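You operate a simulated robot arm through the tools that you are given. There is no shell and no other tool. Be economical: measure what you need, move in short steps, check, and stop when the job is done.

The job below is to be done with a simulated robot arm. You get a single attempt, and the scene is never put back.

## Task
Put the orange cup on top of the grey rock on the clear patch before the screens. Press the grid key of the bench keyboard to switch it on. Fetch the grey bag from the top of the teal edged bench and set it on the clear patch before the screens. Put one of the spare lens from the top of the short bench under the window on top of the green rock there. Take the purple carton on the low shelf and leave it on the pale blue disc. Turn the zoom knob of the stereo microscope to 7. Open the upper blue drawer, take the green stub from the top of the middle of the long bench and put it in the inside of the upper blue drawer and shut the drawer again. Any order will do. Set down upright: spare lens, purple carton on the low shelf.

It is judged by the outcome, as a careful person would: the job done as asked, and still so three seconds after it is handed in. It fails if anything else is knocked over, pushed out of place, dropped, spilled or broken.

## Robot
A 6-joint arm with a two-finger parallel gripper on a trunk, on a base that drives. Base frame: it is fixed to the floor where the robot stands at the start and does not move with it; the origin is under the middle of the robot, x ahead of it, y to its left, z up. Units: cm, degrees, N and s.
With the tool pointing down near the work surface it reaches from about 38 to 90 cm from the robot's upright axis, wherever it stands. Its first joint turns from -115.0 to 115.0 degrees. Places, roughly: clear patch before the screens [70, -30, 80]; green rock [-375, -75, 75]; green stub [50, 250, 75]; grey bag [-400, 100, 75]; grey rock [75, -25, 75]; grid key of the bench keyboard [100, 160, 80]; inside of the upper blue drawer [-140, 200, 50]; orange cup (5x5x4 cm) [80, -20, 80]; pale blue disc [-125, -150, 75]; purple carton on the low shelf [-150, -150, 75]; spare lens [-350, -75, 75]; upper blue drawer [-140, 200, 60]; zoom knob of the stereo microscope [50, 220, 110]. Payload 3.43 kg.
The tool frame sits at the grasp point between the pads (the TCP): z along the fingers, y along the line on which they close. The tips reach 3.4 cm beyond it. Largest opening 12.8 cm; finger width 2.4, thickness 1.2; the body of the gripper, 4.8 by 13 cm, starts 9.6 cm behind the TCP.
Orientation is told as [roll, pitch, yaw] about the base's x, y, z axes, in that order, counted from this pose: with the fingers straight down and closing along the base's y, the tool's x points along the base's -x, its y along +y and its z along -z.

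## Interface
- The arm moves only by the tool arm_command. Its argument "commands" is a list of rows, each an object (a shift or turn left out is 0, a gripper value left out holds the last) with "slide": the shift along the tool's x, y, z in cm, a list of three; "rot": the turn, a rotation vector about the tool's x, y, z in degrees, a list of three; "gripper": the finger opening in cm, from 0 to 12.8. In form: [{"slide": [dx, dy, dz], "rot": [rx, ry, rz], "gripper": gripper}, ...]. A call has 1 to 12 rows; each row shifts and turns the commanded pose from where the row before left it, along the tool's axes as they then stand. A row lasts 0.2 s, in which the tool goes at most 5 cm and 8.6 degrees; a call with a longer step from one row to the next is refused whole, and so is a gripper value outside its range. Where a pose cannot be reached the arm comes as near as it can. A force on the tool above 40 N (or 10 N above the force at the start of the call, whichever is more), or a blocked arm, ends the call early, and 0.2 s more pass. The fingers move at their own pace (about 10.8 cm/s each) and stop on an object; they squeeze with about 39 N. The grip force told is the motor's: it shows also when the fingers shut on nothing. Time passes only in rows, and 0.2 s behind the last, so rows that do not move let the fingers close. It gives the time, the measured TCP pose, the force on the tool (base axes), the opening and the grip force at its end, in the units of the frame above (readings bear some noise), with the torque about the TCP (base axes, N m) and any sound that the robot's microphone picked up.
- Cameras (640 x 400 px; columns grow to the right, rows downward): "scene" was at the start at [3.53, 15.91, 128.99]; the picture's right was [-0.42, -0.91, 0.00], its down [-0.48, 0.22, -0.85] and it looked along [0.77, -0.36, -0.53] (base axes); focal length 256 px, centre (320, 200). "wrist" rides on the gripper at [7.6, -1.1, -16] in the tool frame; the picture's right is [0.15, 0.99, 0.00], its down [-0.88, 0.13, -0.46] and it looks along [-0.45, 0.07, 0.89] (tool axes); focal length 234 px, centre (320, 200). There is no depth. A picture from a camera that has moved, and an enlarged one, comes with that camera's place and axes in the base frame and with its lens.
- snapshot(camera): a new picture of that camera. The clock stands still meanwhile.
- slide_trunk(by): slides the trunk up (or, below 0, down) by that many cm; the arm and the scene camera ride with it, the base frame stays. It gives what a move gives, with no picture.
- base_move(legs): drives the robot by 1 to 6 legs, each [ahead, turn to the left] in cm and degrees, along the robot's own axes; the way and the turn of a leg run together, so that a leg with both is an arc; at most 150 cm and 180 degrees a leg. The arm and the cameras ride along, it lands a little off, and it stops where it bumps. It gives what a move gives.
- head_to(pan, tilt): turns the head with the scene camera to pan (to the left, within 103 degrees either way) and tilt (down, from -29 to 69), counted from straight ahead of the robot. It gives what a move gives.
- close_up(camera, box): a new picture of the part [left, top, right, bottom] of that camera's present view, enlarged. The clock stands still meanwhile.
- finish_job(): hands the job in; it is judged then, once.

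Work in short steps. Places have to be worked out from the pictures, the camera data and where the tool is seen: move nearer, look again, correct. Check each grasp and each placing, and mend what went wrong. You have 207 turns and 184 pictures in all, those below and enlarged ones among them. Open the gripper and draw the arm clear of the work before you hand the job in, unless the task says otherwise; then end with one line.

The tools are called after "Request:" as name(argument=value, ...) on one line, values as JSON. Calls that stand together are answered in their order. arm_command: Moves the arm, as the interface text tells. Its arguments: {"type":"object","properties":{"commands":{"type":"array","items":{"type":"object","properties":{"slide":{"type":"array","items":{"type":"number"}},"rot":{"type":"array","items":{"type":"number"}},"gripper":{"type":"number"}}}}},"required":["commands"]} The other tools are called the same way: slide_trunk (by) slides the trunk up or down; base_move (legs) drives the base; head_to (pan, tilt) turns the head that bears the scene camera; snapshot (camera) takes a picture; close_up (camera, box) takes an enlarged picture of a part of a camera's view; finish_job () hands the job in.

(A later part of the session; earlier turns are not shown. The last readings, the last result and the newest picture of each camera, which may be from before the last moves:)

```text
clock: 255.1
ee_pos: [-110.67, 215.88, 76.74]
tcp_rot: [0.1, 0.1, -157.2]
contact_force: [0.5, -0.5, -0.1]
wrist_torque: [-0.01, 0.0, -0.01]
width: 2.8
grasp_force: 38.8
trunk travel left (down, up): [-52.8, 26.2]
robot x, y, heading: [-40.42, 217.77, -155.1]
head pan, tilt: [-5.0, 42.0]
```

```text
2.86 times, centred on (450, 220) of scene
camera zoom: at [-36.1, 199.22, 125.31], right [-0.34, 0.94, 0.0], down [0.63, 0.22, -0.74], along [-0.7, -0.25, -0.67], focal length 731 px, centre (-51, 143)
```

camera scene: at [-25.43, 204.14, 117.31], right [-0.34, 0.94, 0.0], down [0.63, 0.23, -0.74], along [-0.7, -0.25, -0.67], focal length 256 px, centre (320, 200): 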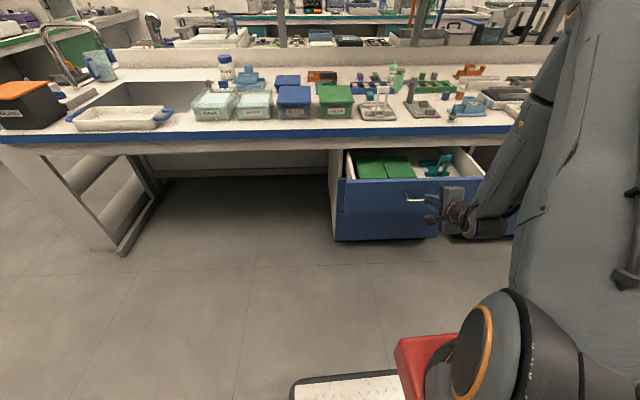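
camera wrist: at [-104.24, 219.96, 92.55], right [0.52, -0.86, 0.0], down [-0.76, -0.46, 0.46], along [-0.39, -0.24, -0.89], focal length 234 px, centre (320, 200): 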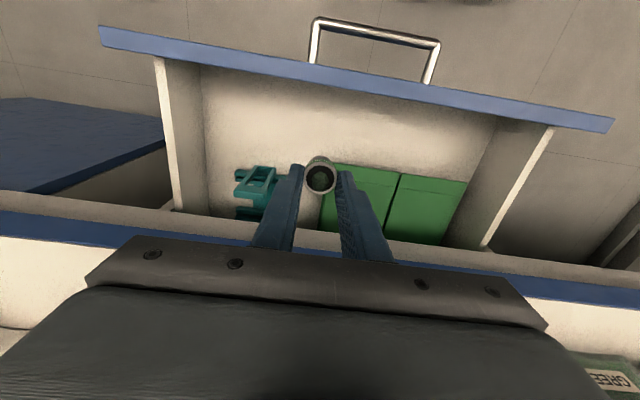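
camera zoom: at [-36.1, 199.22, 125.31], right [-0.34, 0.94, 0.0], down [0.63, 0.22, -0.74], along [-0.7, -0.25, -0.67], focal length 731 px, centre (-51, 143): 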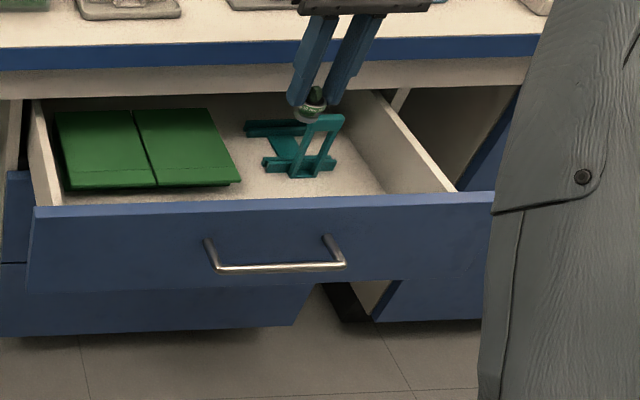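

The spot below is free floor, clear of boxes and the teal stand. I descend.

Request:
arm_command(commands=[{"slide": [0, 0, 4.5]}, {"slide": [0, 0, 4.5]}, {"slide": [0, 0, 3]}])

Request:
snapshot(camera="wrist")

Request:
close_up(camera="scene", box=[340, 150, 560, 290])

```text
clock: 255.9
ee_pos: [-110.84, 216.1, 64.54]
tcp_rot: [0.0, 0.0, -157.2]
contact_force: [-0.8, -0.8, -0.6]
wrist_torque: [-0.03, 0.03, 0.02]
width: 2.81
grasp_force: 38.4
trunk travel left (down, up): [-52.8, 26.2]
robot x, y, heading: [-40.16, 217.66, -155.2]
head pan, tilt: [-5.0, 42.0]
```

```text
60 pictures are left
camera wrist: at [-104.26, 220.17, 80.54], right [0.52, -0.86, 0.0], down [-0.76, -0.46, 0.46], along [-0.39, -0.24, -0.89], focal length 234 px, centre (320, 200)
```

wrist: 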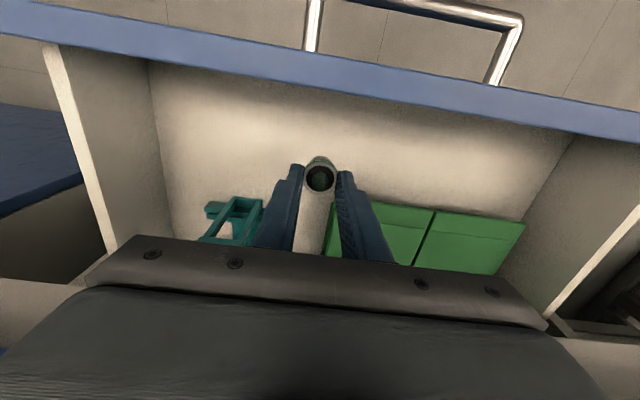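

```text
2.86 times, centred on (450, 220) of scene
camera zoom: at [-36.11, 199.22, 125.31], right [-0.34, 0.94, 0.0], down [0.63, 0.22, -0.74], along [-0.7, -0.25, -0.67], focal length 731 px, centre (-51, 143)
```

zoom: 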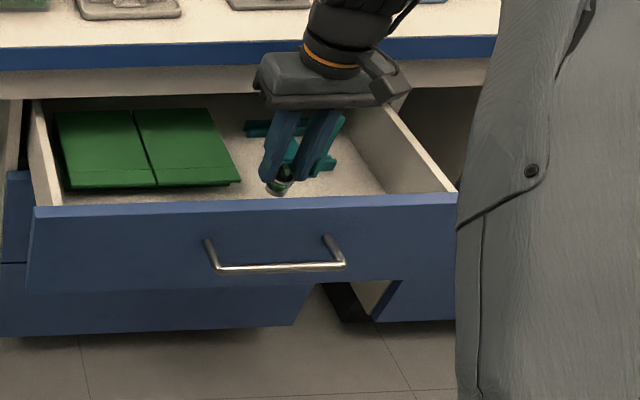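

Well inside. I lower on in small steps until contact.

Request:
arm_command(commands=[{"slide": [0, 0, 2]}, {"slide": [0, 0, 1.5]}, {"slide": [0, 0, 1]}])

Request:
arm_command(commands=[{"slide": [0, 0, 0.6]}, {"slide": [0, 0, 0.4]}])

Request:
close_up(camera="wrist", box=[220, 60, 420, 260])

```text
clock: 256.7
ee_pos: [-110.85, 215.98, 60.1]
tcp_rot: [0.0, -0.1, -157.2]
contact_force: [0.6, -0.7, 0.1]
wrist_torque: [-0.01, 0.01, 0.01]
width: 2.82
grasp_force: 39.2
trunk travel left (down, up): [-52.8, 26.2]
robot x, y, heading: [-40.06, 217.74, -155.1]
head pan, tilt: [-5.0, 42.0]
```

```text
clock: 257.3
ee_pos: [-110.82, 215.92, 59.3]
tcp_rot: [0.0, -0.1, -157.3]
contact_force: [1.5, -3.0, 19.3]
wrist_torque: [-0.15, -0.17, -0.06]
width: 2.82
grasp_force: 39.0
trunk travel left (down, up): [-52.8, 26.2]
robot x, y, heading: [-40.29, 217.53, -155.2]
head pan, tilt: [-5.0, 42.0]
```

```text
2.00 times, centred on (320, 160) of wrist
camera zoom: at [-104.38, 220.03, 75.14], right [0.52, -0.86, 0.0], down [-0.76, -0.46, 0.46], along [-0.39, -0.24, -0.89], focal length 468 px, centre (320, 280)
```

zoom: 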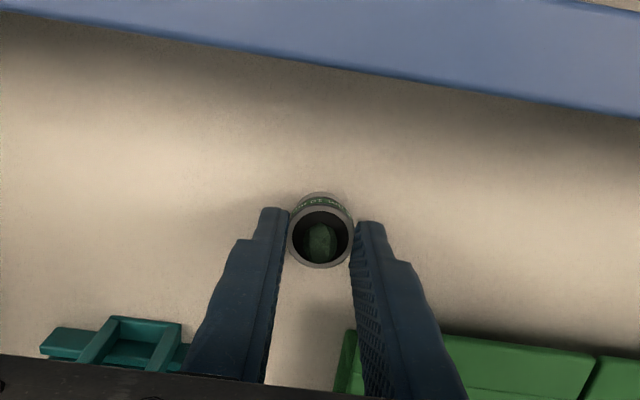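

Contact with the drawer floor (19 N). I ease, open, and rise out.

Request:
arm_command(commands=[{"slide": [0, 0, -0.2]}, {"gripper": 3.2}, {"gripper": 3.8}, {"gripper": 4.2}, {"slide": [0, 0, -2]}, {"slide": [0, 0, -4]}, {"slide": [0, 0, -4.5]}, {"slide": [0, 0, -4.5]}, {"slide": [0, 0, -4.5]}, {"slide": [0, 0, -4.5]}])

Request:
snapshot(camera="wrist")

```text
clock: 259.5
ee_pos: [-110.58, 216.02, 83.24]
tcp_rot: [0.0, 0.1, -157.2]
contact_force: [0.1, 0.2, 0.1]
wrist_torque: [0.0, -0.03, 0.01]
width: 4.19
grasp_force: 0.1
trunk travel left (down, up): [-52.8, 26.2]
robot x, y, heading: [-40.39, 217.95, -155.4]
head pan, tilt: [-5.0, 42.0]
```

```text
57 pictures are left
camera wrist: at [-104.2, 220.12, 99.24], right [0.52, -0.86, 0.0], down [-0.76, -0.46, 0.45], along [-0.39, -0.24, -0.89], focal length 234 px, centre (320, 200)
```

wrist: 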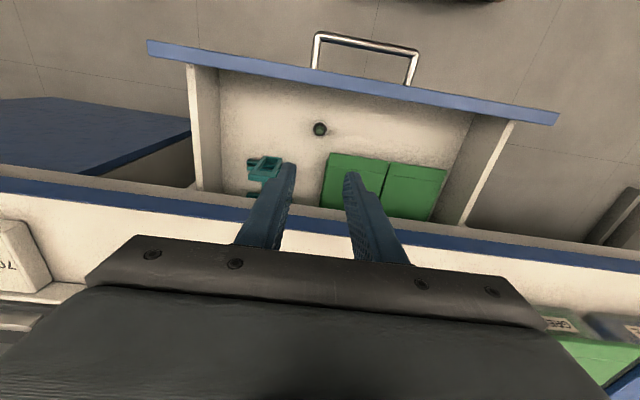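

The stub stands upright in the drawer. Now to close: I move out in front, close the fingers, tilt the tool 42° and lower the tips in front of the face just above the handle.

Request:
arm_command(commands=[{"slide": [4.4, 0.9, 0], "gripper": 0}, {"slide": [4.4, 0.9, 0]}, {"slide": [4.4, 0.9, 0]}, {"slide": [4.4, 0.9, 0]}, {"slide": [4.4, 0.9, 0]}, {"rot": [0, -8.5, 0]}, {"rot": [0, -8.5, 0]}, {"rot": [0, -8.5, 0]}, {"rot": [0, -8.5, 0]}, {"rot": [0, -8.5, 0]}])

Request:
arm_command(commands=[{"slide": [2.1, 0, 3.67]}, {"slide": [2.1, 0, 3.67]}, {"slide": [2.1, 0, 3.67]}, {"slide": [2.1, 0, 3.67]}])

Request:
close_up(camera="scene", box=[340, 150, 560, 290])

```text
clock: 261.7
ee_pos: [-91.3, 221.62, 83.47]
tcp_rot: [0.0, -42.6, -157.1]
contact_force: [0.2, -0.3, 0.1]
wrist_torque: [0.0, 0.02, -0.02]
width: 0.0
grasp_force: 32.9
out of reach, approached as far as the arm can: row 9, 10
trunk travel left (down, up): [-52.8, 26.2]
robot x, y, heading: [-40.45, 217.9, -155.5]
head pan, tilt: [-5.0, 42.0]
```

```text
clock: 262.7
ee_pos: [-97.75, 221.81, 70.53]
tcp_rot: [1.3, -42.1, -157.8]
contact_force: [0.0, 0.2, -0.1]
wrist_torque: [0.03, 0.03, -0.03]
width: 0.0
grasp_force: 32.8
out of reach, approached as far as the arm can: row 2, 3, 4
trunk travel left (down, up): [-52.8, 26.2]
robot x, y, heading: [-40.11, 217.83, -155.4]
head pan, tilt: [-5.0, 42.0]
```

```text
2.86 times, centred on (450, 220) of scene
camera zoom: at [-36.08, 199.21, 125.3], right [-0.34, 0.94, 0.0], down [0.63, 0.23, -0.74], along [-0.7, -0.25, -0.67], focal length 731 px, centre (-51, 143)
```

zoom: 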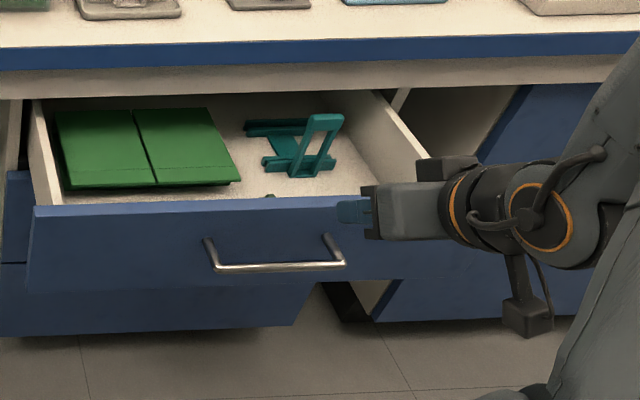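

Too close for that posture; I back the base 13 cm, then lower the tips.

Request:
base_move(legs=[[-13, 0]])

Request:
arm_command(commands=[{"slide": [-1.0, 1.3, 3.7]}, {"slide": [-1.0, 1.3, 3.7]}, {"slide": [1.5, 1.4, 1.5]}])

Request:
close_up(camera="scene", box=[340, 130, 560, 270])

```text
clock: 263.9
ee_pos: [-85.93, 227.29, 70.45]
tcp_rot: [1.4, -42.1, -158.1]
contact_force: [-0.1, -0.4, -0.6]
wrist_torque: [0.01, -0.06, 0.0]
width: 0.01
grasp_force: 32.8
trunk travel left (down, up): [-52.8, 26.2]
robot x, y, heading: [-28.05, 223.23, -155.2]
head pan, tilt: [-5.0, 42.0]
```

```text
clock: 264.8
ee_pos: [-91.39, 221.37, 65.15]
tcp_rot: [2.7, -41.6, -158.6]
contact_force: [0.1, 0.4, 0.0]
wrist_torque: [0.03, 0.0, 0.02]
width: 0.03
grasp_force: 33.4
out of reach, approached as far as the arm can: row 3
trunk travel left (down, up): [-52.8, 26.2]
robot x, y, heading: [-28.17, 223.17, -155.3]
head pan, tilt: [-5.0, 42.0]
```

```text
2.86 times, centred on (450, 200) of scene
camera zoom: at [-24.37, 204.62, 125.31], right [-0.33, 0.94, 0.0], down [0.63, 0.22, -0.74], along [-0.7, -0.25, -0.67], focal length 731 px, centre (-51, 200)
```

zoom: 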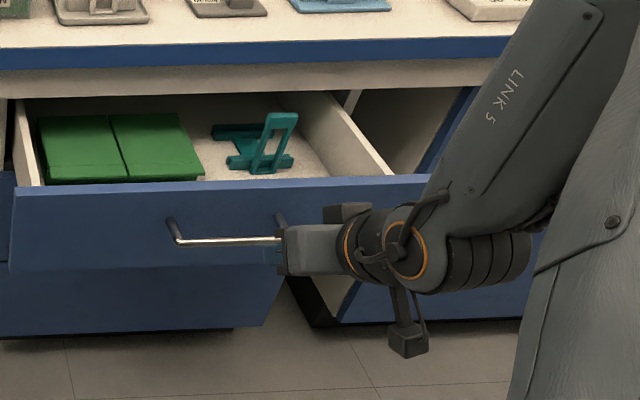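

The tips stand in front of the face. I raise 1.5 cm (to pass above the bar) and push inward.

Request:
arm_command(commands=[{"slide": [-1.0, 0, -1.1]}, {"slide": [-1.1, 0, 1.0]}, {"slide": [-1.1, 0, 1.0]}, {"slide": [-1.1, 0, 1.0]}, {"slide": [-1.1, 0, 1.0]}, {"slide": [-1.1, 0, 1.0]}, {"slide": [-1.1, 0, 1.0]}, {"slide": [-1.1, 0, 1.0]}])

Request:
close_up(camera="scene", box=[340, 130, 560, 270])

```text
clock: 266.6
ee_pos: [-101.13, 217.35, 66.46]
tcp_rot: [1.4, -42.0, -158.1]
contact_force: [-0.4, 0.4, -0.2]
wrist_torque: [-0.01, -0.01, -0.01]
width: 0.0
grasp_force: 33.2
trunk travel left (down, up): [-52.8, 26.2]
robot x, y, heading: [-28.5, 223.27, -155.5]
head pan, tilt: [-5.0, 42.0]
```

```text
2.86 times, centred on (450, 200) of scene
camera zoom: at [-24.38, 204.62, 125.31], right [-0.33, 0.94, 0.0], down [0.63, 0.22, -0.74], along [-0.7, -0.25, -0.67], focal length 731 px, centre (-51, 200)
```

zoom: 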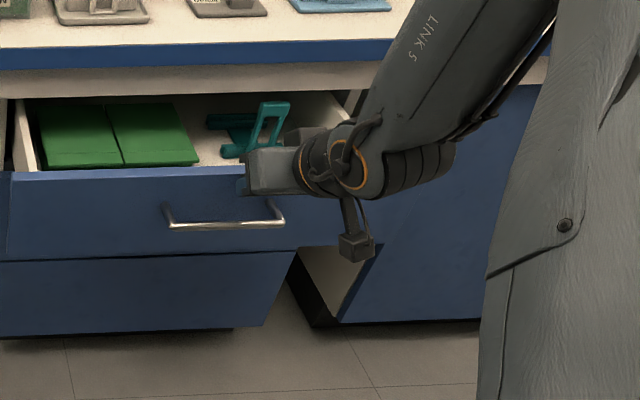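

The drawer is moving in. I keep pushing.

Request:
arm_command(commands=[{"slide": [-1.1, 0, 1.0]}, {"slide": [-1.1, 0, 1.0]}, {"slide": [-1.1, 0, 1.0]}, {"slide": [-1.1, 0, 1.0]}, {"slide": [-1.1, 0, 1.0]}, {"slide": [-1.1, 0, 1.0]}, {"slide": [-1.1, 0, 1.0]}, {"slide": [-1.1, 0, 1.0]}, {"slide": [-1.1, 0, 1.0]}, {"slide": [-1.1, 0, 1.0]}])

Request:
close_up(camera="scene", box=[340, 110, 560, 250])

```text
clock: 268.8
ee_pos: [-114.77, 211.58, 66.53]
tcp_rot: [1.4, -42.0, -158.1]
contact_force: [-0.2, -0.1, -0.7]
wrist_torque: [0.02, 0.0, -0.03]
width: 0.01
grasp_force: 32.7
trunk travel left (down, up): [-52.8, 26.2]
robot x, y, heading: [-28.51, 223.35, -155.7]
head pan, tilt: [-5.0, 42.0]
```

```text
2.86 times, centred on (450, 180) of scene
camera zoom: at [-24.39, 204.61, 125.31], right [-0.33, 0.94, 0.0], down [0.63, 0.22, -0.74], along [-0.7, -0.25, -0.67], focal length 731 px, centre (-51, 257)
```

zoom: 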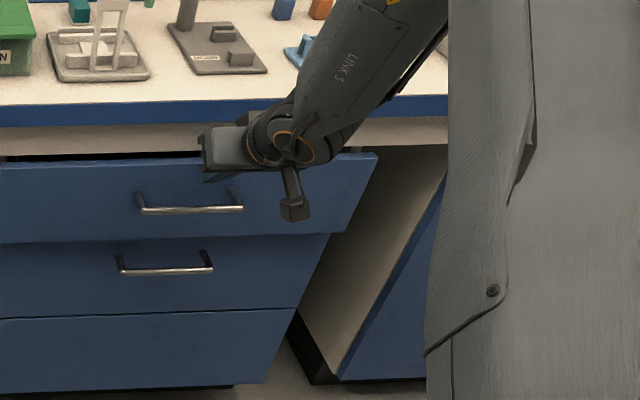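

Nearly shut. I push the last few centimetres until it resists.

Request:
arm_command(commands=[{"slide": [-1.1, 0, 1.0]}, {"slide": [-1.1, 0, 1.0]}, {"slide": [-0.74, 0, 0.68]}])

Request:
arm_command(commands=[{"slide": [-0.37, 0, 0.34]}, {"slide": [-0.3, 0, 0.27]}])

Request:
close_up(camera="scene", box=[340, 110, 560, 250])

```text
clock: 269.5
ee_pos: [-117.68, 210.59, 66.25]
tcp_rot: [1.4, -41.6, -158.2]
contact_force: [12.6, 2.9, 5.7]
wrist_torque: [0.03, -0.1, 0.0]
width: 0.03
grasp_force: 32.7
trunk travel left (down, up): [-52.8, 26.2]
robot x, y, heading: [-28.47, 223.06, -155.4]
head pan, tilt: [-5.0, 42.0]
stopped in row 3: the force on the tool passed its limit at 97 N (the readings are from after the stop); the commanded pose is now the measured one
```

```text
clock: 269.9
ee_pos: [-117.67, 210.56, 65.87]
tcp_rot: [1.5, -41.5, -158.4]
contact_force: [2.5, 1.2, -0.2]
wrist_torque: [-0.07, 0.22, -0.02]
width: 0.0
grasp_force: 32.8
trunk travel left (down, up): [-52.8, 26.2]
robot x, y, heading: [-28.46, 223.23, -155.6]
head pan, tilt: [-5.0, 42.0]
stopped in row 1: the force on the tool passed its limit at 48 N (the readings are from after the stop); the commanded pose is now the measured one
```

```text
2.86 times, centred on (450, 180) of scene
camera zoom: at [-24.26, 204.65, 125.3], right [-0.33, 0.94, 0.0], down [0.63, 0.22, -0.74], along [-0.7, -0.25, -0.67], focal length 731 px, centre (-51, 257)
```

zoom: 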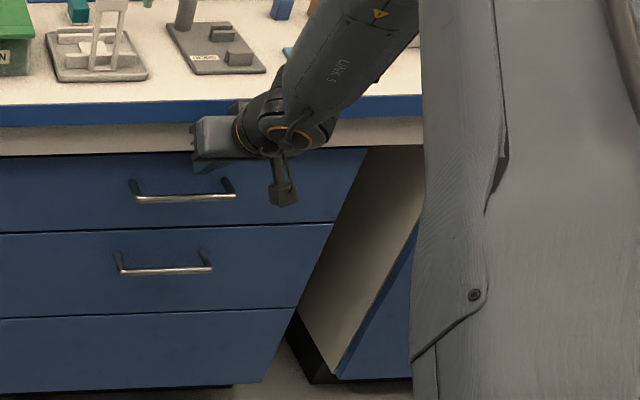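

The drawer is flush shut. I retract, set the tool upright and raise it, and start driving back toward the other side of the room.

Request:
arm_command(commands=[{"slide": [1.5, 0, -1.4]}, {"slide": [2.2, 0, -2.0]}, {"slide": [2.2, 0, -2.0]}, {"slide": [2.2, 0, -2.0]}, {"slide": [1.0, 0, -4.0]}, {"slide": [0, 0, -4.5]}, {"slide": [-1, 0, -4.5], "rot": [0, 8.4, 0]}, {"slide": [0, 0, -4], "rot": [0, 8.4, 0]}, {"rot": [0, 8.4, 0]}, {"rot": [0, 8.4, 0]}, {"rot": [0, 8.4, 0]}])

Request:
base_move(legs=[[14, 0], [0, 88], [150, 0], [10, 0]])

Request:
head_to(pan=-40, tilt=35)

Request:
snapshot(camera="scene")

```text
clock: 272.3
ee_pos: [-97.75, 219.19, 79.19]
tcp_rot: [1.1, 0.7, -157.4]
contact_force: [0.4, -0.6, 0.2]
wrist_torque: [-0.02, 0.02, -0.02]
width: 0.0
grasp_force: 33.3
trunk travel left (down, up): [-52.8, 26.2]
robot x, y, heading: [-28.32, 223.45, -155.6]
head pan, tilt: [-5.0, 42.0]
```

```text
clock: 284.9
ee_pos: [17.94, 2.23, 79.17]
tcp_rot: [1.1, 0.6, -70.0]
contact_force: [-1.1, 0.4, 1.0]
wrist_torque: [-0.01, -0.02, -0.04]
width: 0.02
grasp_force: 32.9
trunk travel left (down, up): [-52.8, 26.2]
robot x, y, heading: [17.04, 71.5, -68.1]
head pan, tilt: [-5.0, 42.0]
```

```text
clock: 286.0
ee_pos: [17.84, 2.28, 79.13]
tcp_rot: [1.1, 0.6, -70.0]
contact_force: [0.4, -0.8, -0.3]
wrist_torque: [0.0, 0.02, -0.01]
width: 0.02
grasp_force: 32.8
trunk travel left (down, up): [-52.8, 26.2]
robot x, y, heading: [17.05, 71.71, -68.0]
head pan, tilt: [-40.0, 35.0]
```

```text
51 pictures are left
camera scene: at [31.03, 74.63, 126.35], right [-0.95, 0.31, 0.0], down [0.18, 0.55, -0.82], along [-0.26, -0.78, -0.57], focal length 256 px, centre (320, 200)
```

scene: 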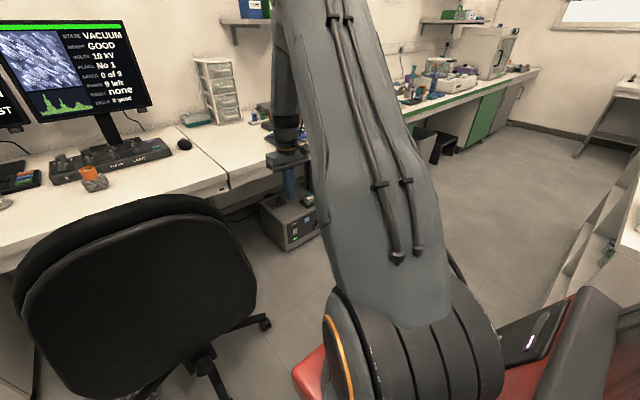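

I raise and retract the arm, then continue diagonally into the cross corridor.

Request:
arm_command(commands=[{"slide": [3, 0, -3.8], "rot": [1.1, -0.6, 0]}, {"slide": [3, 0, -3.8]}, {"slide": [3, 0, -3.8]}, {"slide": [3, 0, -3.8]}, {"slide": [3.5, 0, -3.4]}, {"slide": [3.5, 0, -3.4]}, {"slide": [3.5, 0, 0]}])

Request:
base_move(legs=[[0, -60], [75, 0], [0, -29.5], [120, 0]])

Request:
head_to(pan=30, tilt=30)

Request:
snapshot(camera="scene")

```text
clock: 287.6
ee_pos: [10.21, 23.07, 101.36]
tcp_rot: [-0.1, 0.0, -70.0]
contact_force: [-0.5, -1.4, 0.2]
wrist_torque: [0.08, 0.02, -0.02]
width: 0.0
grasp_force: 32.9
trunk travel left (down, up): [-52.8, 26.2]
robot x, y, heading: [17.13, 71.82, -68.3]
head pan, tilt: [-40.0, 35.0]
```

```text
clock: 301.4
ee_pos: [-189.69, -20.42, 101.29]
tcp_rot: [0.0, 0.1, -160.8]
contact_force: [1.0, -0.2, -0.1]
wrist_torque: [0.03, 0.04, 0.01]
width: 0.0
grasp_force: 33.3
trunk travel left (down, up): [-52.8, 26.2]
robot x, y, heading: [-141.05, -27.97, -159.3]
head pan, tilt: [-40.0, 35.0]
```

```text
clock: 302.8
ee_pos: [-189.73, -20.41, 101.28]
tcp_rot: [0.1, 0.0, -161.0]
contact_force: [0.1, -0.4, 0.1]
wrist_torque: [-0.01, 0.03, 0.0]
width: 0.0
grasp_force: 33.0
trunk travel left (down, up): [-52.8, 26.2]
robot x, y, heading: [-141.08, -27.83, -159.3]
head pan, tilt: [30.0, 30.0]
```

```text
50 pictures are left
camera scene: at [-136.03, -51.61, 127.13], right [-0.78, 0.63, 0.0], down [0.32, 0.39, -0.87], along [-0.55, -0.67, -0.5], focal length 256 px, centre (320, 200)
```

scene: 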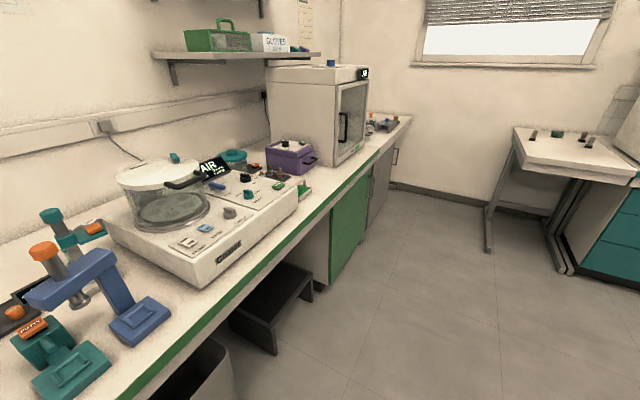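

Scene: white vacuum chamber, clamps, a purple box farther along. I look more to the left for the carton and the pale blue disc.

Request:
head_to(pan=70, tilt=30)

Request:
snapshot(camera="scene")

```text
clock: 303.9
ee_pos: [-189.63, -20.25, 101.24]
tcp_rot: [0.0, 0.0, -161.0]
contact_force: [0.4, 0.0, 0.4]
wrist_torque: [0.02, 0.02, 0.01]
width: 0.0
grasp_force: 33.1
trunk travel left (down, up): [-52.8, 26.2]
robot x, y, heading: [-141.3, -27.97, -159.4]
head pan, tilt: [70.0, 30.0]
```

```text
49 pictures are left
camera scene: at [-130.19, -53.64, 127.14], right [-1.0, -0.01, 0.0], down [-0.01, 0.5, -0.87], along [0.01, -0.87, -0.5], focal length 256 px, centre (320, 200)
```

scene: 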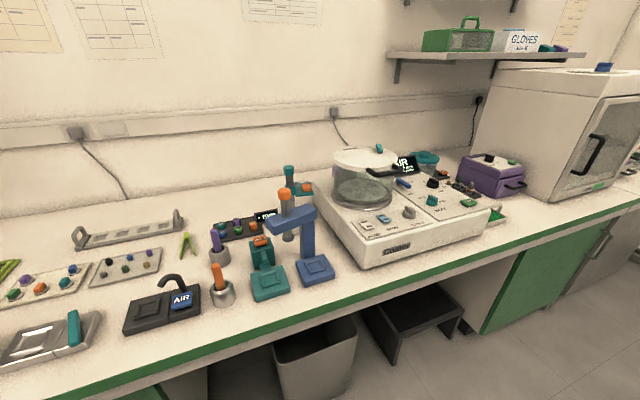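

Request:
close_up(camera="scene", box=[190, 130, 410, 310])

Request:
close_up(camera="scene", box=[380, 130, 540, 240])

```text
2.22 times, centred on (300, 220) of scene
camera zoom: at [-130.19, -53.64, 127.14], right [-1.0, -0.01, 0.0], down [-0.01, 0.5, -0.87], along [0.01, -0.87, -0.5], focal length 568 px, centre (364, 156)
```

zoom: 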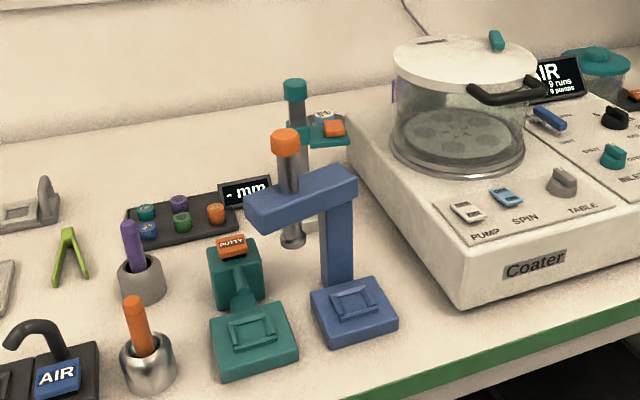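

```text
3.64 times, centred on (460, 185) of scene
camera zoom: at [-130.19, -53.64, 127.14], right [-1.0, -0.01, 0.0], down [-0.01, 0.5, -0.87], along [0.01, -0.87, -0.5], focal length 930 px, centre (-189, 254)
```

zoom: 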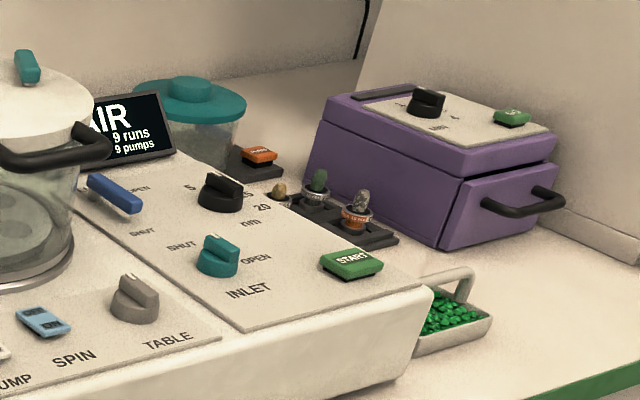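

I notice a sliver of purple behind the glass chamber. I drive in front of this bench section, raise the trunk, and look down from above.

Request:
base_move(legs=[[33, 0], [0, 91.5], [24, 0]])

Request:
slide_trunk(by=22)

Request:
head_to(pan=10, tilt=35)

Request:
snapshot(camera="scene")

```text
clock: 311.3
ee_pos: [-169.14, -110.92, 101.32]
tcp_rot: [0.0, 0.1, -69.2]
contact_force: [-0.3, 0.4, -0.3]
wrist_torque: [0.0, 0.0, 0.03]
width: 0.0
grasp_force: 32.5
trunk travel left (down, up): [-52.8, 26.2]
robot x, y, heading: [-162.75, -62.6, -67.4]
head pan, tilt: [70.0, 30.0]
```

```text
clock: 313.6
ee_pos: [-169.14, -111.01, 123.19]
tcp_rot: [0.0, 0.0, -69.2]
contact_force: [-0.1, 0.0, 0.5]
wrist_torque: [-0.04, -0.01, -0.03]
width: 0.0
grasp_force: 33.0
trunk travel left (down, up): [-74.8, 4.2]
robot x, y, heading: [-162.56, -62.06, -67.4]
head pan, tilt: [70.0, 30.0]
```

```text
clock: 314.9
ee_pos: [-169.18, -110.94, 123.27]
tcp_rot: [0.0, 0.0, -69.2]
contact_force: [-0.1, 0.0, -0.3]
wrist_torque: [0.02, 0.01, 0.02]
width: 0.0
grasp_force: 33.0
trunk travel left (down, up): [-74.8, 4.2]
robot x, y, heading: [-162.82, -62.27, -67.6]
head pan, tilt: [10.0, 35.0]
```

```text
46 pictures are left
camera scene: at [-143.93, -52.55, 148.36], right [-0.84, -0.54, 0.0], down [-0.31, 0.48, -0.82], along [0.44, -0.69, -0.57], focal length 256 px, centre (320, 200)
```

scene: 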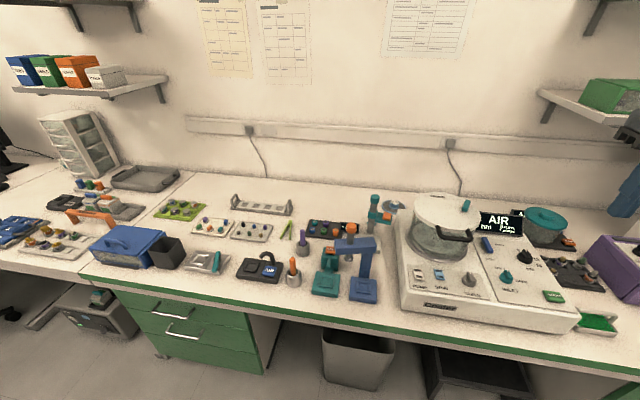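

Request:
close_up(camera="scene", box=[330, 180, 450, 260])

Request:
snapshot(camera="wrist")

```text
5.00 times, centred on (390, 220) of scene
camera zoom: at [-143.93, -52.55, 148.36], right [-0.84, -0.54, 0.0], down [-0.31, 0.48, -0.82], along [0.44, -0.69, -0.57], focal length 1279 px, centre (-30, 100)
```

zoom: 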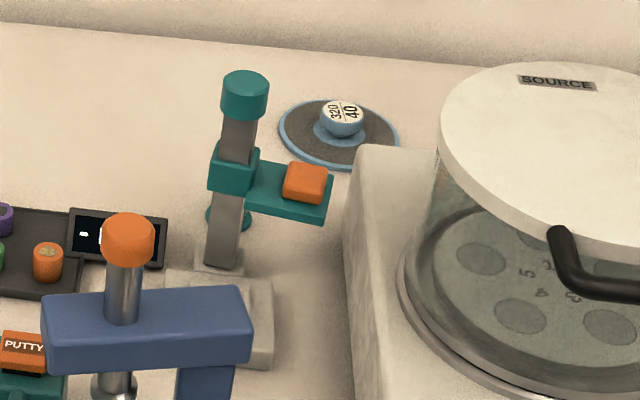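

```text
44 pictures are left
camera wrist: at [-172.97, -104.13, 139.22], right [0.87, 0.49, 0.0], down [0.43, -0.78, 0.46], along [0.22, -0.4, -0.89], focal length 234 px, centre (320, 200)
```

wrist: 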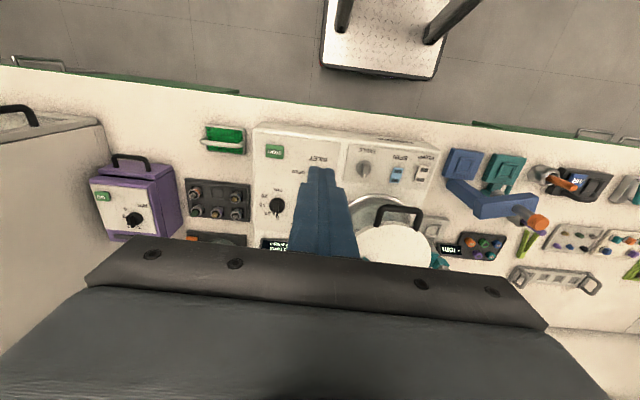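

The blue-rimmed disc (with a knob) is at about (-121,-152). The carton is probably hidden behind the glass chamber; I move the arm forward, high, to look behind it.

Request:
arm_command(commands=[{"slide": [-4.8, 0, 0], "gripper": 8}, {"slide": [-4.8, 0, 0]}, {"slide": [-4.8, 0, 0]}, {"slide": [-4.8, 0, 0]}, {"slide": [-4.8, 0, 0]}, {"slide": [-4.8, 0, 0]}, {"slide": [-4.8, 0, 0]}])

Request:
snapshot(camera="wrist")

```text
clock: 316.5
ee_pos: [-157.17, -142.62, 123.36]
tcp_rot: [-0.1, 0.0, -69.2]
contact_force: [0.6, 1.5, 1.8]
wrist_torque: [-0.07, -0.07, 0.01]
width: 8.0
grasp_force: 0.1
trunk travel left (down, up): [-74.8, 4.2]
robot x, y, heading: [-163.03, -62.07, -67.4]
head pan, tilt: [10.0, 35.0]
```

```text
43 pictures are left
camera wrist: at [-160.98, -135.71, 139.34], right [0.87, 0.49, 0.0], down [0.43, -0.78, 0.46], along [0.22, -0.4, -0.89], focal length 234 px, centre (320, 200)
```

wrist: 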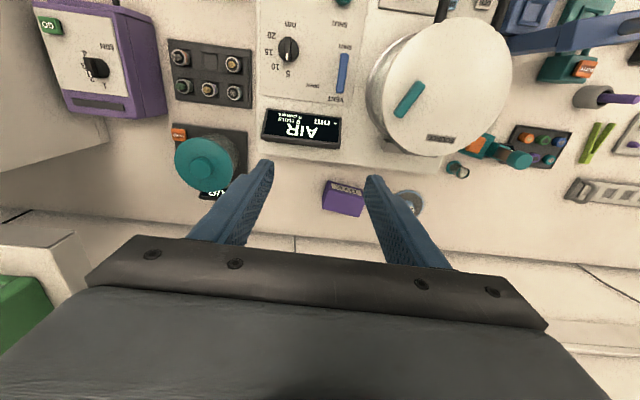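

There is the purple carton behind the coater at about (-142,-157), and the disc at (-122,-151). I enlarge both.

Request:
close_up(camera="wrist", box=[280, 140, 440, 240])

Request:
base_move(legs=[[7, 0]])

Request:
snapshot(camera="wrist")

```text
4.00 times, centred on (360, 190) of wrist
camera zoom: at [-160.98, -135.71, 139.34], right [0.87, 0.49, 0.0], down [0.43, -0.78, 0.46], along [0.22, -0.4, -0.89], focal length 937 px, centre (160, 240)
```

zoom: 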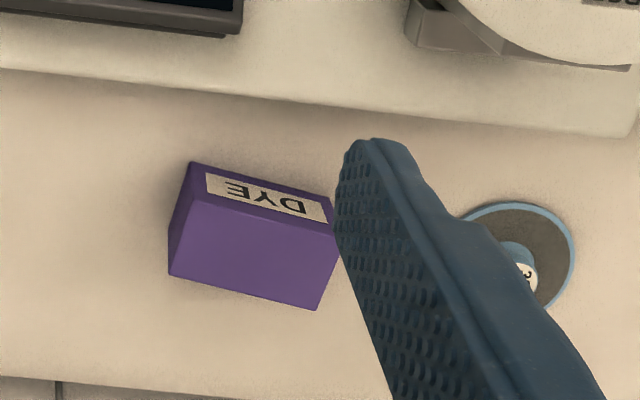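

```text
clock: 317.6
ee_pos: [-154.55, -149.16, 123.37]
tcp_rot: [0.0, 0.1, -69.2]
contact_force: [0.0, -0.1, -0.5]
wrist_torque: [-0.01, -0.03, 0.01]
width: 8.02
grasp_force: 0.0
trunk travel left (down, up): [-74.8, 4.2]
robot x, y, heading: [-160.49, -69.18, -67.4]
head pan, tilt: [10.0, 35.0]
```

```text
41 pictures are left
camera wrist: at [-158.29, -142.25, 139.32], right [0.87, 0.49, 0.0], down [0.43, -0.78, 0.46], along [0.22, -0.4, -0.89], focal length 234 px, centre (320, 200)
```

wrist: 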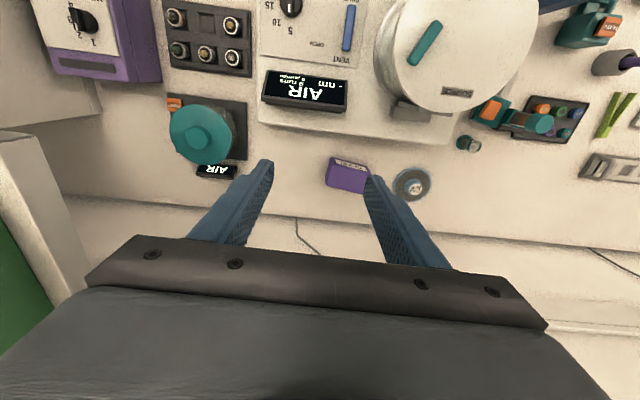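

The carton ("DYE", ≈10×6 cm) sits at about (-140.9,-158.8), turned ≈8° to the bench. I align yaw, tilt 25° for reach, move above it, and lower the trunk 12 cm.

Request:
arm_command(commands=[{"rot": [0, 0, 6], "gripper": 12.6}, {"rot": [0, -8.3, 0]}, {"rot": [0, -8.3, 0]}, {"rot": [0, -8.4, 0]}, {"slide": [-2.74, 2.68, 1.28]}, {"slide": [-2.74, 2.68, 1.28]}, {"slide": [-2.74, 2.68, 1.28]}, {"slide": [-2.74, 2.68, 1.28]}])

Request:
slide_trunk(by=-12)

Request:
snapshot(camera="wrist")

```text
clock: 319.4
ee_pos: [-140.93, -157.88, 123.39]
tcp_rot: [0.0, -25.0, -75.3]
contact_force: [-0.3, 0.0, 0.8]
wrist_torque: [0.04, 0.0, -0.01]
width: 12.58
grasp_force: 0.1
trunk travel left (down, up): [-74.8, 4.2]
robot x, y, heading: [-159.96, -68.75, -67.6]
head pan, tilt: [10.0, 35.0]
```

```text
clock: 320.9
ee_pos: [-141.05, -157.9, 111.44]
tcp_rot: [0.0, -25.0, -75.2]
contact_force: [-0.3, -0.2, -0.3]
wrist_torque: [0.01, 0.01, 0.0]
width: 12.6
grasp_force: 0.1
trunk travel left (down, up): [-62.8, 16.2]
robot x, y, heading: [-159.91, -68.94, -67.5]
head pan, tilt: [10.0, 35.0]
```

```text
40 pictures are left
camera wrist: at [-145.66, -145.03, 122.63], right [0.92, 0.38, -0.06], down [0.28, -0.55, 0.79], along [0.26, -0.74, -0.62], focal length 234 px, centre (320, 200)
```

wrist: 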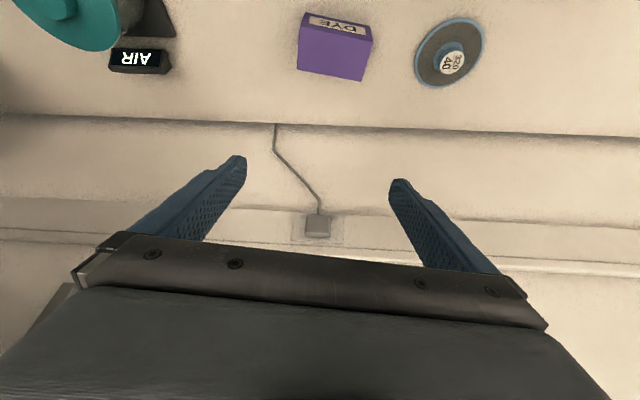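

Triangulated: carton centre (-140.8,-158.5), 10.4×6.4×6 cm, long axis at heading 11.6°. I take a close look at the disc before grasping.

Request:
close_up(camera="wrist", box=[280, 0, 500, 110])

Request:
arm_command(commands=[{"rot": [0, 0, 3.2]}, {"slide": [1.8, 0, 3.9]}, {"slide": [1.8, 0, 3.9]}, {"slide": [1.8, 0, 3.9]}, {"slide": [1.7, 0, 3.6]}])

Request:
snapshot(camera="wrist")

```text
2.91 times, centred on (390, 55) of wrist
camera zoom: at [-145.66, -145.03, 122.63], right [0.92, 0.38, -0.06], down [0.28, -0.55, 0.79], along [0.26, -0.74, -0.62], focal length 681 px, centre (116, 622)
```

zoom: 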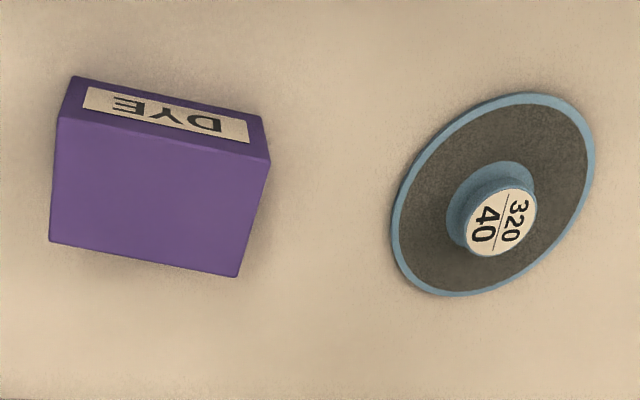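

```text
clock: 322.1
ee_pos: [-140.64, -157.95, 94.39]
tcp_rot: [1.5, -24.9, -78.8]
contact_force: [0.7, 0.1, 0.7]
wrist_torque: [0.01, -0.01, 0.02]
width: 12.61
grasp_force: 0.0
trunk travel left (down, up): [-62.8, 16.2]
robot x, y, heading: [-160.14, -68.66, -67.7]
head pan, tilt: [10.0, 35.0]
```

```text
38 pictures are left
camera wrist: at [-144.86, -144.82, 105.62], right [0.94, 0.33, -0.04], down [0.23, -0.57, 0.79], along [0.24, -0.75, -0.61], focal length 234 px, centre (320, 200)
```

wrist: 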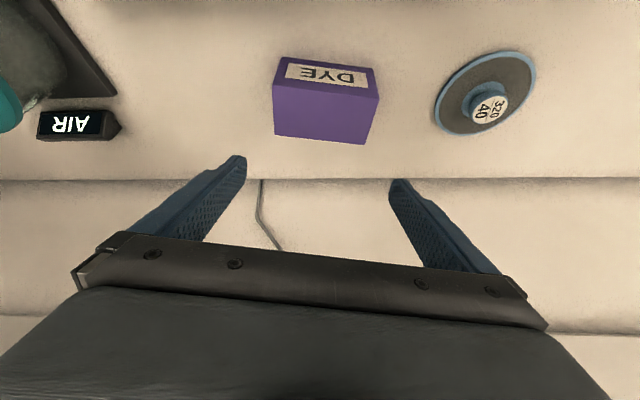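

The "pale blue disc" is a 10.7 cm blue-rimmed disc with a flat central knob (top ≈80.6). The carton is centred between the fingers; I descend around it.

Request:
arm_command(commands=[{"slide": [1.9, 0, 3.93]}, {"slide": [1.9, 0, 3.93]}])

Request:
snapshot(camera="wrist")

```text
clock: 322.6
ee_pos: [-140.49, -157.84, 85.88]
tcp_rot: [1.4, -25.2, -78.6]
contact_force: [0.1, 0.0, 1.2]
wrist_torque: [0.0, 0.02, 0.02]
width: 12.59
grasp_force: 0.0
trunk travel left (down, up): [-62.8, 16.2]
robot x, y, heading: [-160.1, -68.98, -67.5]
head pan, tilt: [10.0, 35.0]
```

```text
37 pictures are left
camera wrist: at [-144.75, -144.66, 97.05], right [0.94, 0.33, -0.04], down [0.23, -0.57, 0.79], along [0.24, -0.75, -0.61], focal length 234 px, centre (320, 200)
```

wrist: 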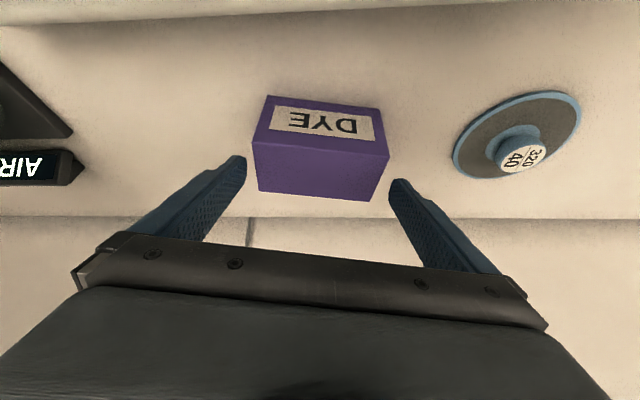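

Fits; I trim yaw back 2.5° and lower the last 4.5 cm, watching force, then close.

Request:
arm_command(commands=[{"rot": [0, 0, -2.5], "gripper": 12.8}, {"slide": [0.8, 0, 1.8]}, {"slide": [0.7, 0, 1.5]}, {"slide": [0.4, 0, 0.85]}])

Request:
arm_command(commands=[{"gripper": 11.5}, {"gripper": 10.8}, {"gripper": 10.2}, {"gripper": 9.8}, {"gripper": 9.8}])

Request:
snapshot(camera="wrist")

```text
clock: 323.6
ee_pos: [-140.22, -157.81, 81.25]
tcp_rot: [0.3, -25.0, -76.0]
contact_force: [0.5, -0.1, -0.3]
wrist_torque: [-0.02, 0.03, -0.03]
width: 12.81
grasp_force: 0.0
trunk travel left (down, up): [-62.8, 16.2]
robot x, y, heading: [-160.24, -68.55, -67.5]
head pan, tilt: [10.0, 35.0]
```

```text
clock: 324.9
ee_pos: [-140.45, -157.7, 81.33]
tcp_rot: [0.2, -25.0, -76.0]
contact_force: [-0.1, -0.6, -0.1]
wrist_torque: [-0.11, 0.18, -0.02]
width: 10.88
grasp_force: 38.6
trunk travel left (down, up): [-62.8, 16.2]
robot x, y, heading: [-160.49, -68.68, -67.6]
head pan, tilt: [10.0, 35.0]
```

```text
36 pictures are left
camera wrist: at [-144.99, -144.8, 92.5], right [0.93, 0.37, -0.06], down [0.27, -0.56, 0.79], along [0.26, -0.74, -0.62], focal length 234 px, centre (320, 200)
```

wrist: 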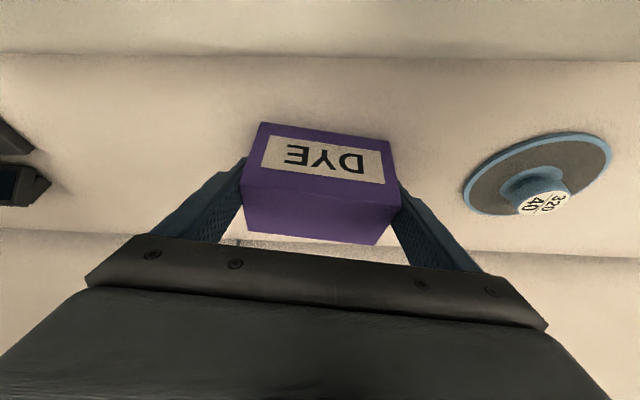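

Gripped firmly (10.9 cm). I lift 12 cm and carry it over the disc.

Request:
arm_command(commands=[{"slide": [-0.6, 0, -1.3]}, {"slide": [-1.27, 0, -2.72]}, {"slide": [-1.27, 0, -2.72]}, {"slide": [-1.27, 0, -2.72]}, {"slide": [-0.66, 0, -1.4]}, {"slide": [0.35, 4.64, -0.16]}, {"slide": [0.35, 4.64, -0.16]}, {"slide": [0.35, 4.64, -0.16]}, {"slide": [0.35, 4.64, -0.16]}])

Request:
snapshot(camera="wrist")

Request:
close_up(camera="scene", box=[320, 140, 480, 260])

```text
clock: 326.9
ee_pos: [-122.7, -151.86, 93.09]
tcp_rot: [0.3, -25.0, -76.1]
contact_force: [-0.9, -0.7, -1.4]
wrist_torque: [0.02, -0.06, 0.01]
width: 10.86
grasp_force: 39.4
trunk travel left (down, up): [-62.8, 16.2]
robot x, y, heading: [-160.46, -68.65, -67.4]
head pan, tilt: [10.0, 35.0]
```

```text
35 pictures are left
camera wrist: at [-127.35, -138.84, 104.33], right [0.93, 0.37, -0.06], down [0.27, -0.56, 0.79], along [0.26, -0.74, -0.62], focal length 234 px, centre (320, 200)
```

wrist: 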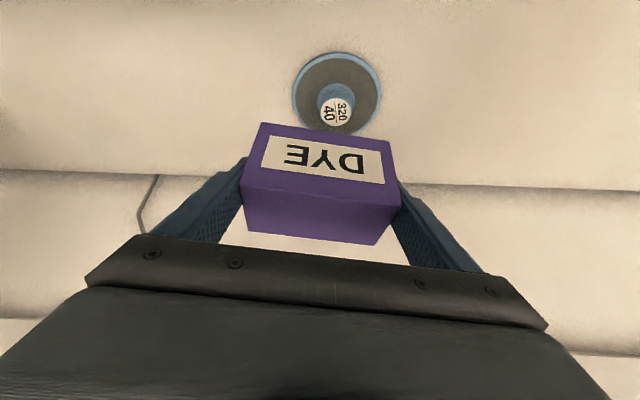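

```text
3.33 times, centred on (400, 200) of scene
camera zoom: at [-140.01, -62.12, 136.36], right [-0.84, -0.54, 0.0], down [-0.31, 0.48, -0.82], along [0.44, -0.69, -0.57], focal length 852 px, centre (53, 200)
```

zoom: 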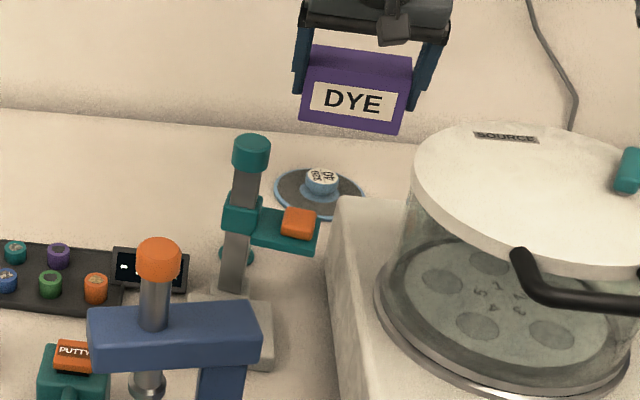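

Knob refines to about (-121.8,-150.9); the carton needs ~1.6 cm back toward me and 1 cm sideways. I correct and lower to about 3 cm above the knob, then re-check.

Request:
arm_command(commands=[{"slide": [1.8, 0.5, 1.9]}, {"slide": [1.76, 0.5, 1.95]}])

Request:
close_up(camera="scene", box=[350, 150, 430, 210])

Request:
close_up(camera="wrist", box=[230, 60, 430, 260])

```text
clock: 327.4
ee_pos: [-122.38, -150.0, 88.37]
tcp_rot: [0.3, -25.0, -75.9]
contact_force: [0.2, -0.9, -1.8]
wrist_torque: [0.03, -0.02, 0.02]
width: 10.88
grasp_force: 39.2
trunk travel left (down, up): [-62.8, 16.2]
robot x, y, heading: [-159.88, -68.93, -67.4]
head pan, tilt: [10.0, 35.0]
```

```text
6.67 times, centred on (390, 180) of scene
camera zoom: at [-139.97, -62.1, 136.36], right [-0.84, -0.54, 0.0], down [-0.31, 0.48, -0.82], along [0.44, -0.69, -0.57], focal length 1705 px, centre (-147, 333)
```

zoom: 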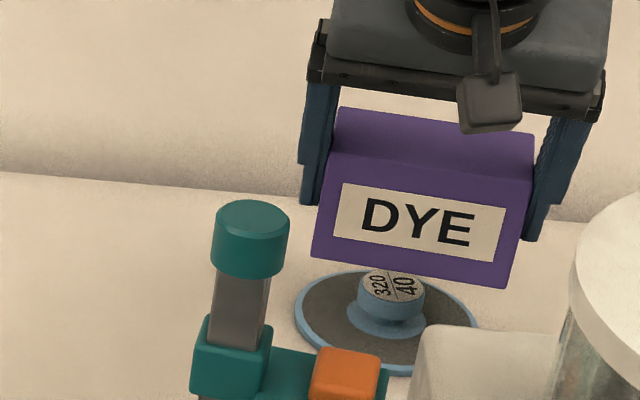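

```text
2.00 times, centred on (330, 160) of wrist
camera zoom: at [-126.88, -136.97, 99.6], right [0.93, 0.37, -0.06], down [0.27, -0.56, 0.79], along [0.26, -0.74, -0.62], focal length 468 px, centre (300, 280)
```

zoom: 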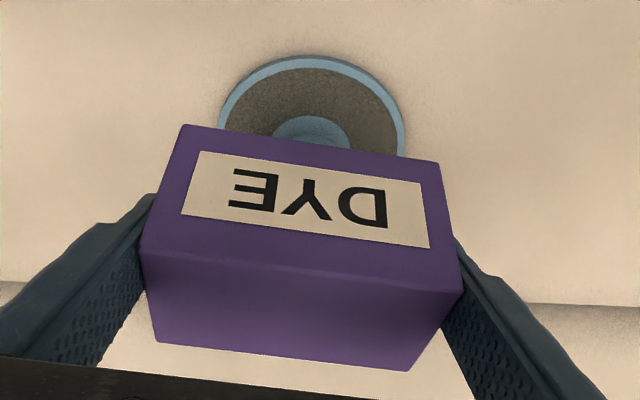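

Close: I move 0.6 cm away and 0.25 cm sideways while lowering 3 cm, then feel for contact.

Request:
arm_command(commands=[{"slide": [0.37, 0.13, 1.5]}, {"slide": [0.36, 0.12, 1.47]}])

Request:
arm_command(commands=[{"slide": [0.13, 0, 0.27]}, {"slide": [0.13, 0, 0.27]}])

Request:
close_up(camera="scene", box=[350, 150, 430, 210])

```text
clock: 328.1
ee_pos: [-121.87, -150.45, 85.31]
tcp_rot: [0.3, -25.0, -76.0]
contact_force: [-0.1, -0.2, -1.4]
wrist_torque: [0.04, -0.02, 0.03]
width: 10.83
grasp_force: 38.8
trunk travel left (down, up): [-62.8, 16.2]
robot x, y, heading: [-160.43, -68.71, -67.3]
head pan, tilt: [10.0, 35.0]
```

```text
clock: 328.6
ee_pos: [-121.63, -150.51, 84.65]
tcp_rot: [0.3, -24.9, -76.0]
contact_force: [-0.6, -0.9, -1.7]
wrist_torque: [0.0, 0.02, 0.0]
width: 10.9
grasp_force: 39.8
trunk travel left (down, up): [-62.8, 16.2]
robot x, y, heading: [-160.02, -68.76, -67.5]
head pan, tilt: [10.0, 35.0]
```

```text
6.67 times, centred on (390, 180) of scene
camera zoom: at [-139.96, -62.1, 136.35], right [-0.84, -0.54, 0.0], down [-0.31, 0.48, -0.82], along [0.44, -0.69, -0.57], focal length 1705 px, centre (-147, 333)
```

zoom: 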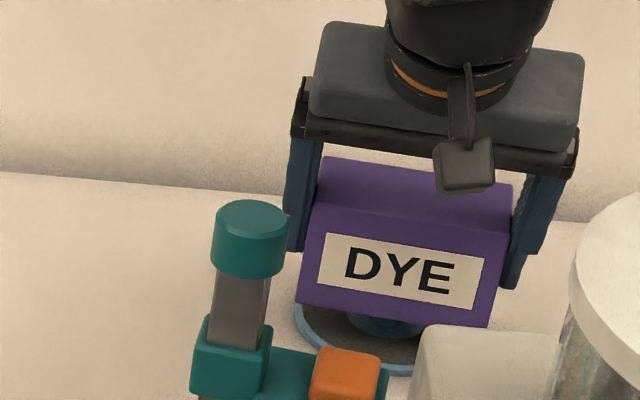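

Not touching yet; I trim 0.3 cm sideways and continue down.

Request:
arm_command(commands=[{"slide": [0.13, 0.3, 0.27]}, {"slide": [0.13, 0, 0.27]}])

Request:
arm_command(commands=[{"slide": [0.13, 0, 0.27]}, {"slide": [0.08, 0, 0.18]}])

```text
clock: 329.2
ee_pos: [-121.44, -150.51, 84.25]
tcp_rot: [0.4, -25.1, -76.0]
contact_force: [-0.2, 0.6, 4.1]
wrist_torque: [-0.05, 0.11, 0.01]
width: 10.85
grasp_force: 38.7
trunk travel left (down, up): [-62.8, 16.2]
robot x, y, heading: [-160.28, -68.59, -67.5]
head pan, tilt: [10.0, 35.0]
```

```text
clock: 329.9
ee_pos: [-121.35, -150.41, 84.01]
tcp_rot: [0.4, -25.5, -76.0]
contact_force: [-3.2, 9.1, 36.1]
wrist_torque: [-0.2, 0.25, -0.05]
width: 10.85
grasp_force: 39.0
trunk travel left (down, up): [-62.8, 16.2]
robot x, y, heading: [-160.55, -68.83, -67.3]
head pan, tilt: [10.0, 35.0]
```

Contact; the torque suggests the knob is ~0.8 cm to the −L side, so I lift slightly, shift back 0.6 cm, and set down again.

Request:
arm_command(commands=[{"slide": [-0.3, 0, -0.63]}, {"slide": [0, -0.6, 0]}, {"slide": [0.13, 0, 0.27]}, {"slide": [0.1, 0, 0.2]}])

```text
clock: 330.9
ee_pos: [-122.07, -150.49, 84.19]
tcp_rot: [0.5, -25.2, -76.0]
contact_force: [1.2, 11.6, 30.4]
wrist_torque: [-0.14, -0.09, 0.02]
width: 10.88
grasp_force: 39.2
trunk travel left (down, up): [-62.8, 16.2]
robot x, y, heading: [-160.01, -69.28, -67.3]
head pan, tilt: [10.0, 35.0]
```

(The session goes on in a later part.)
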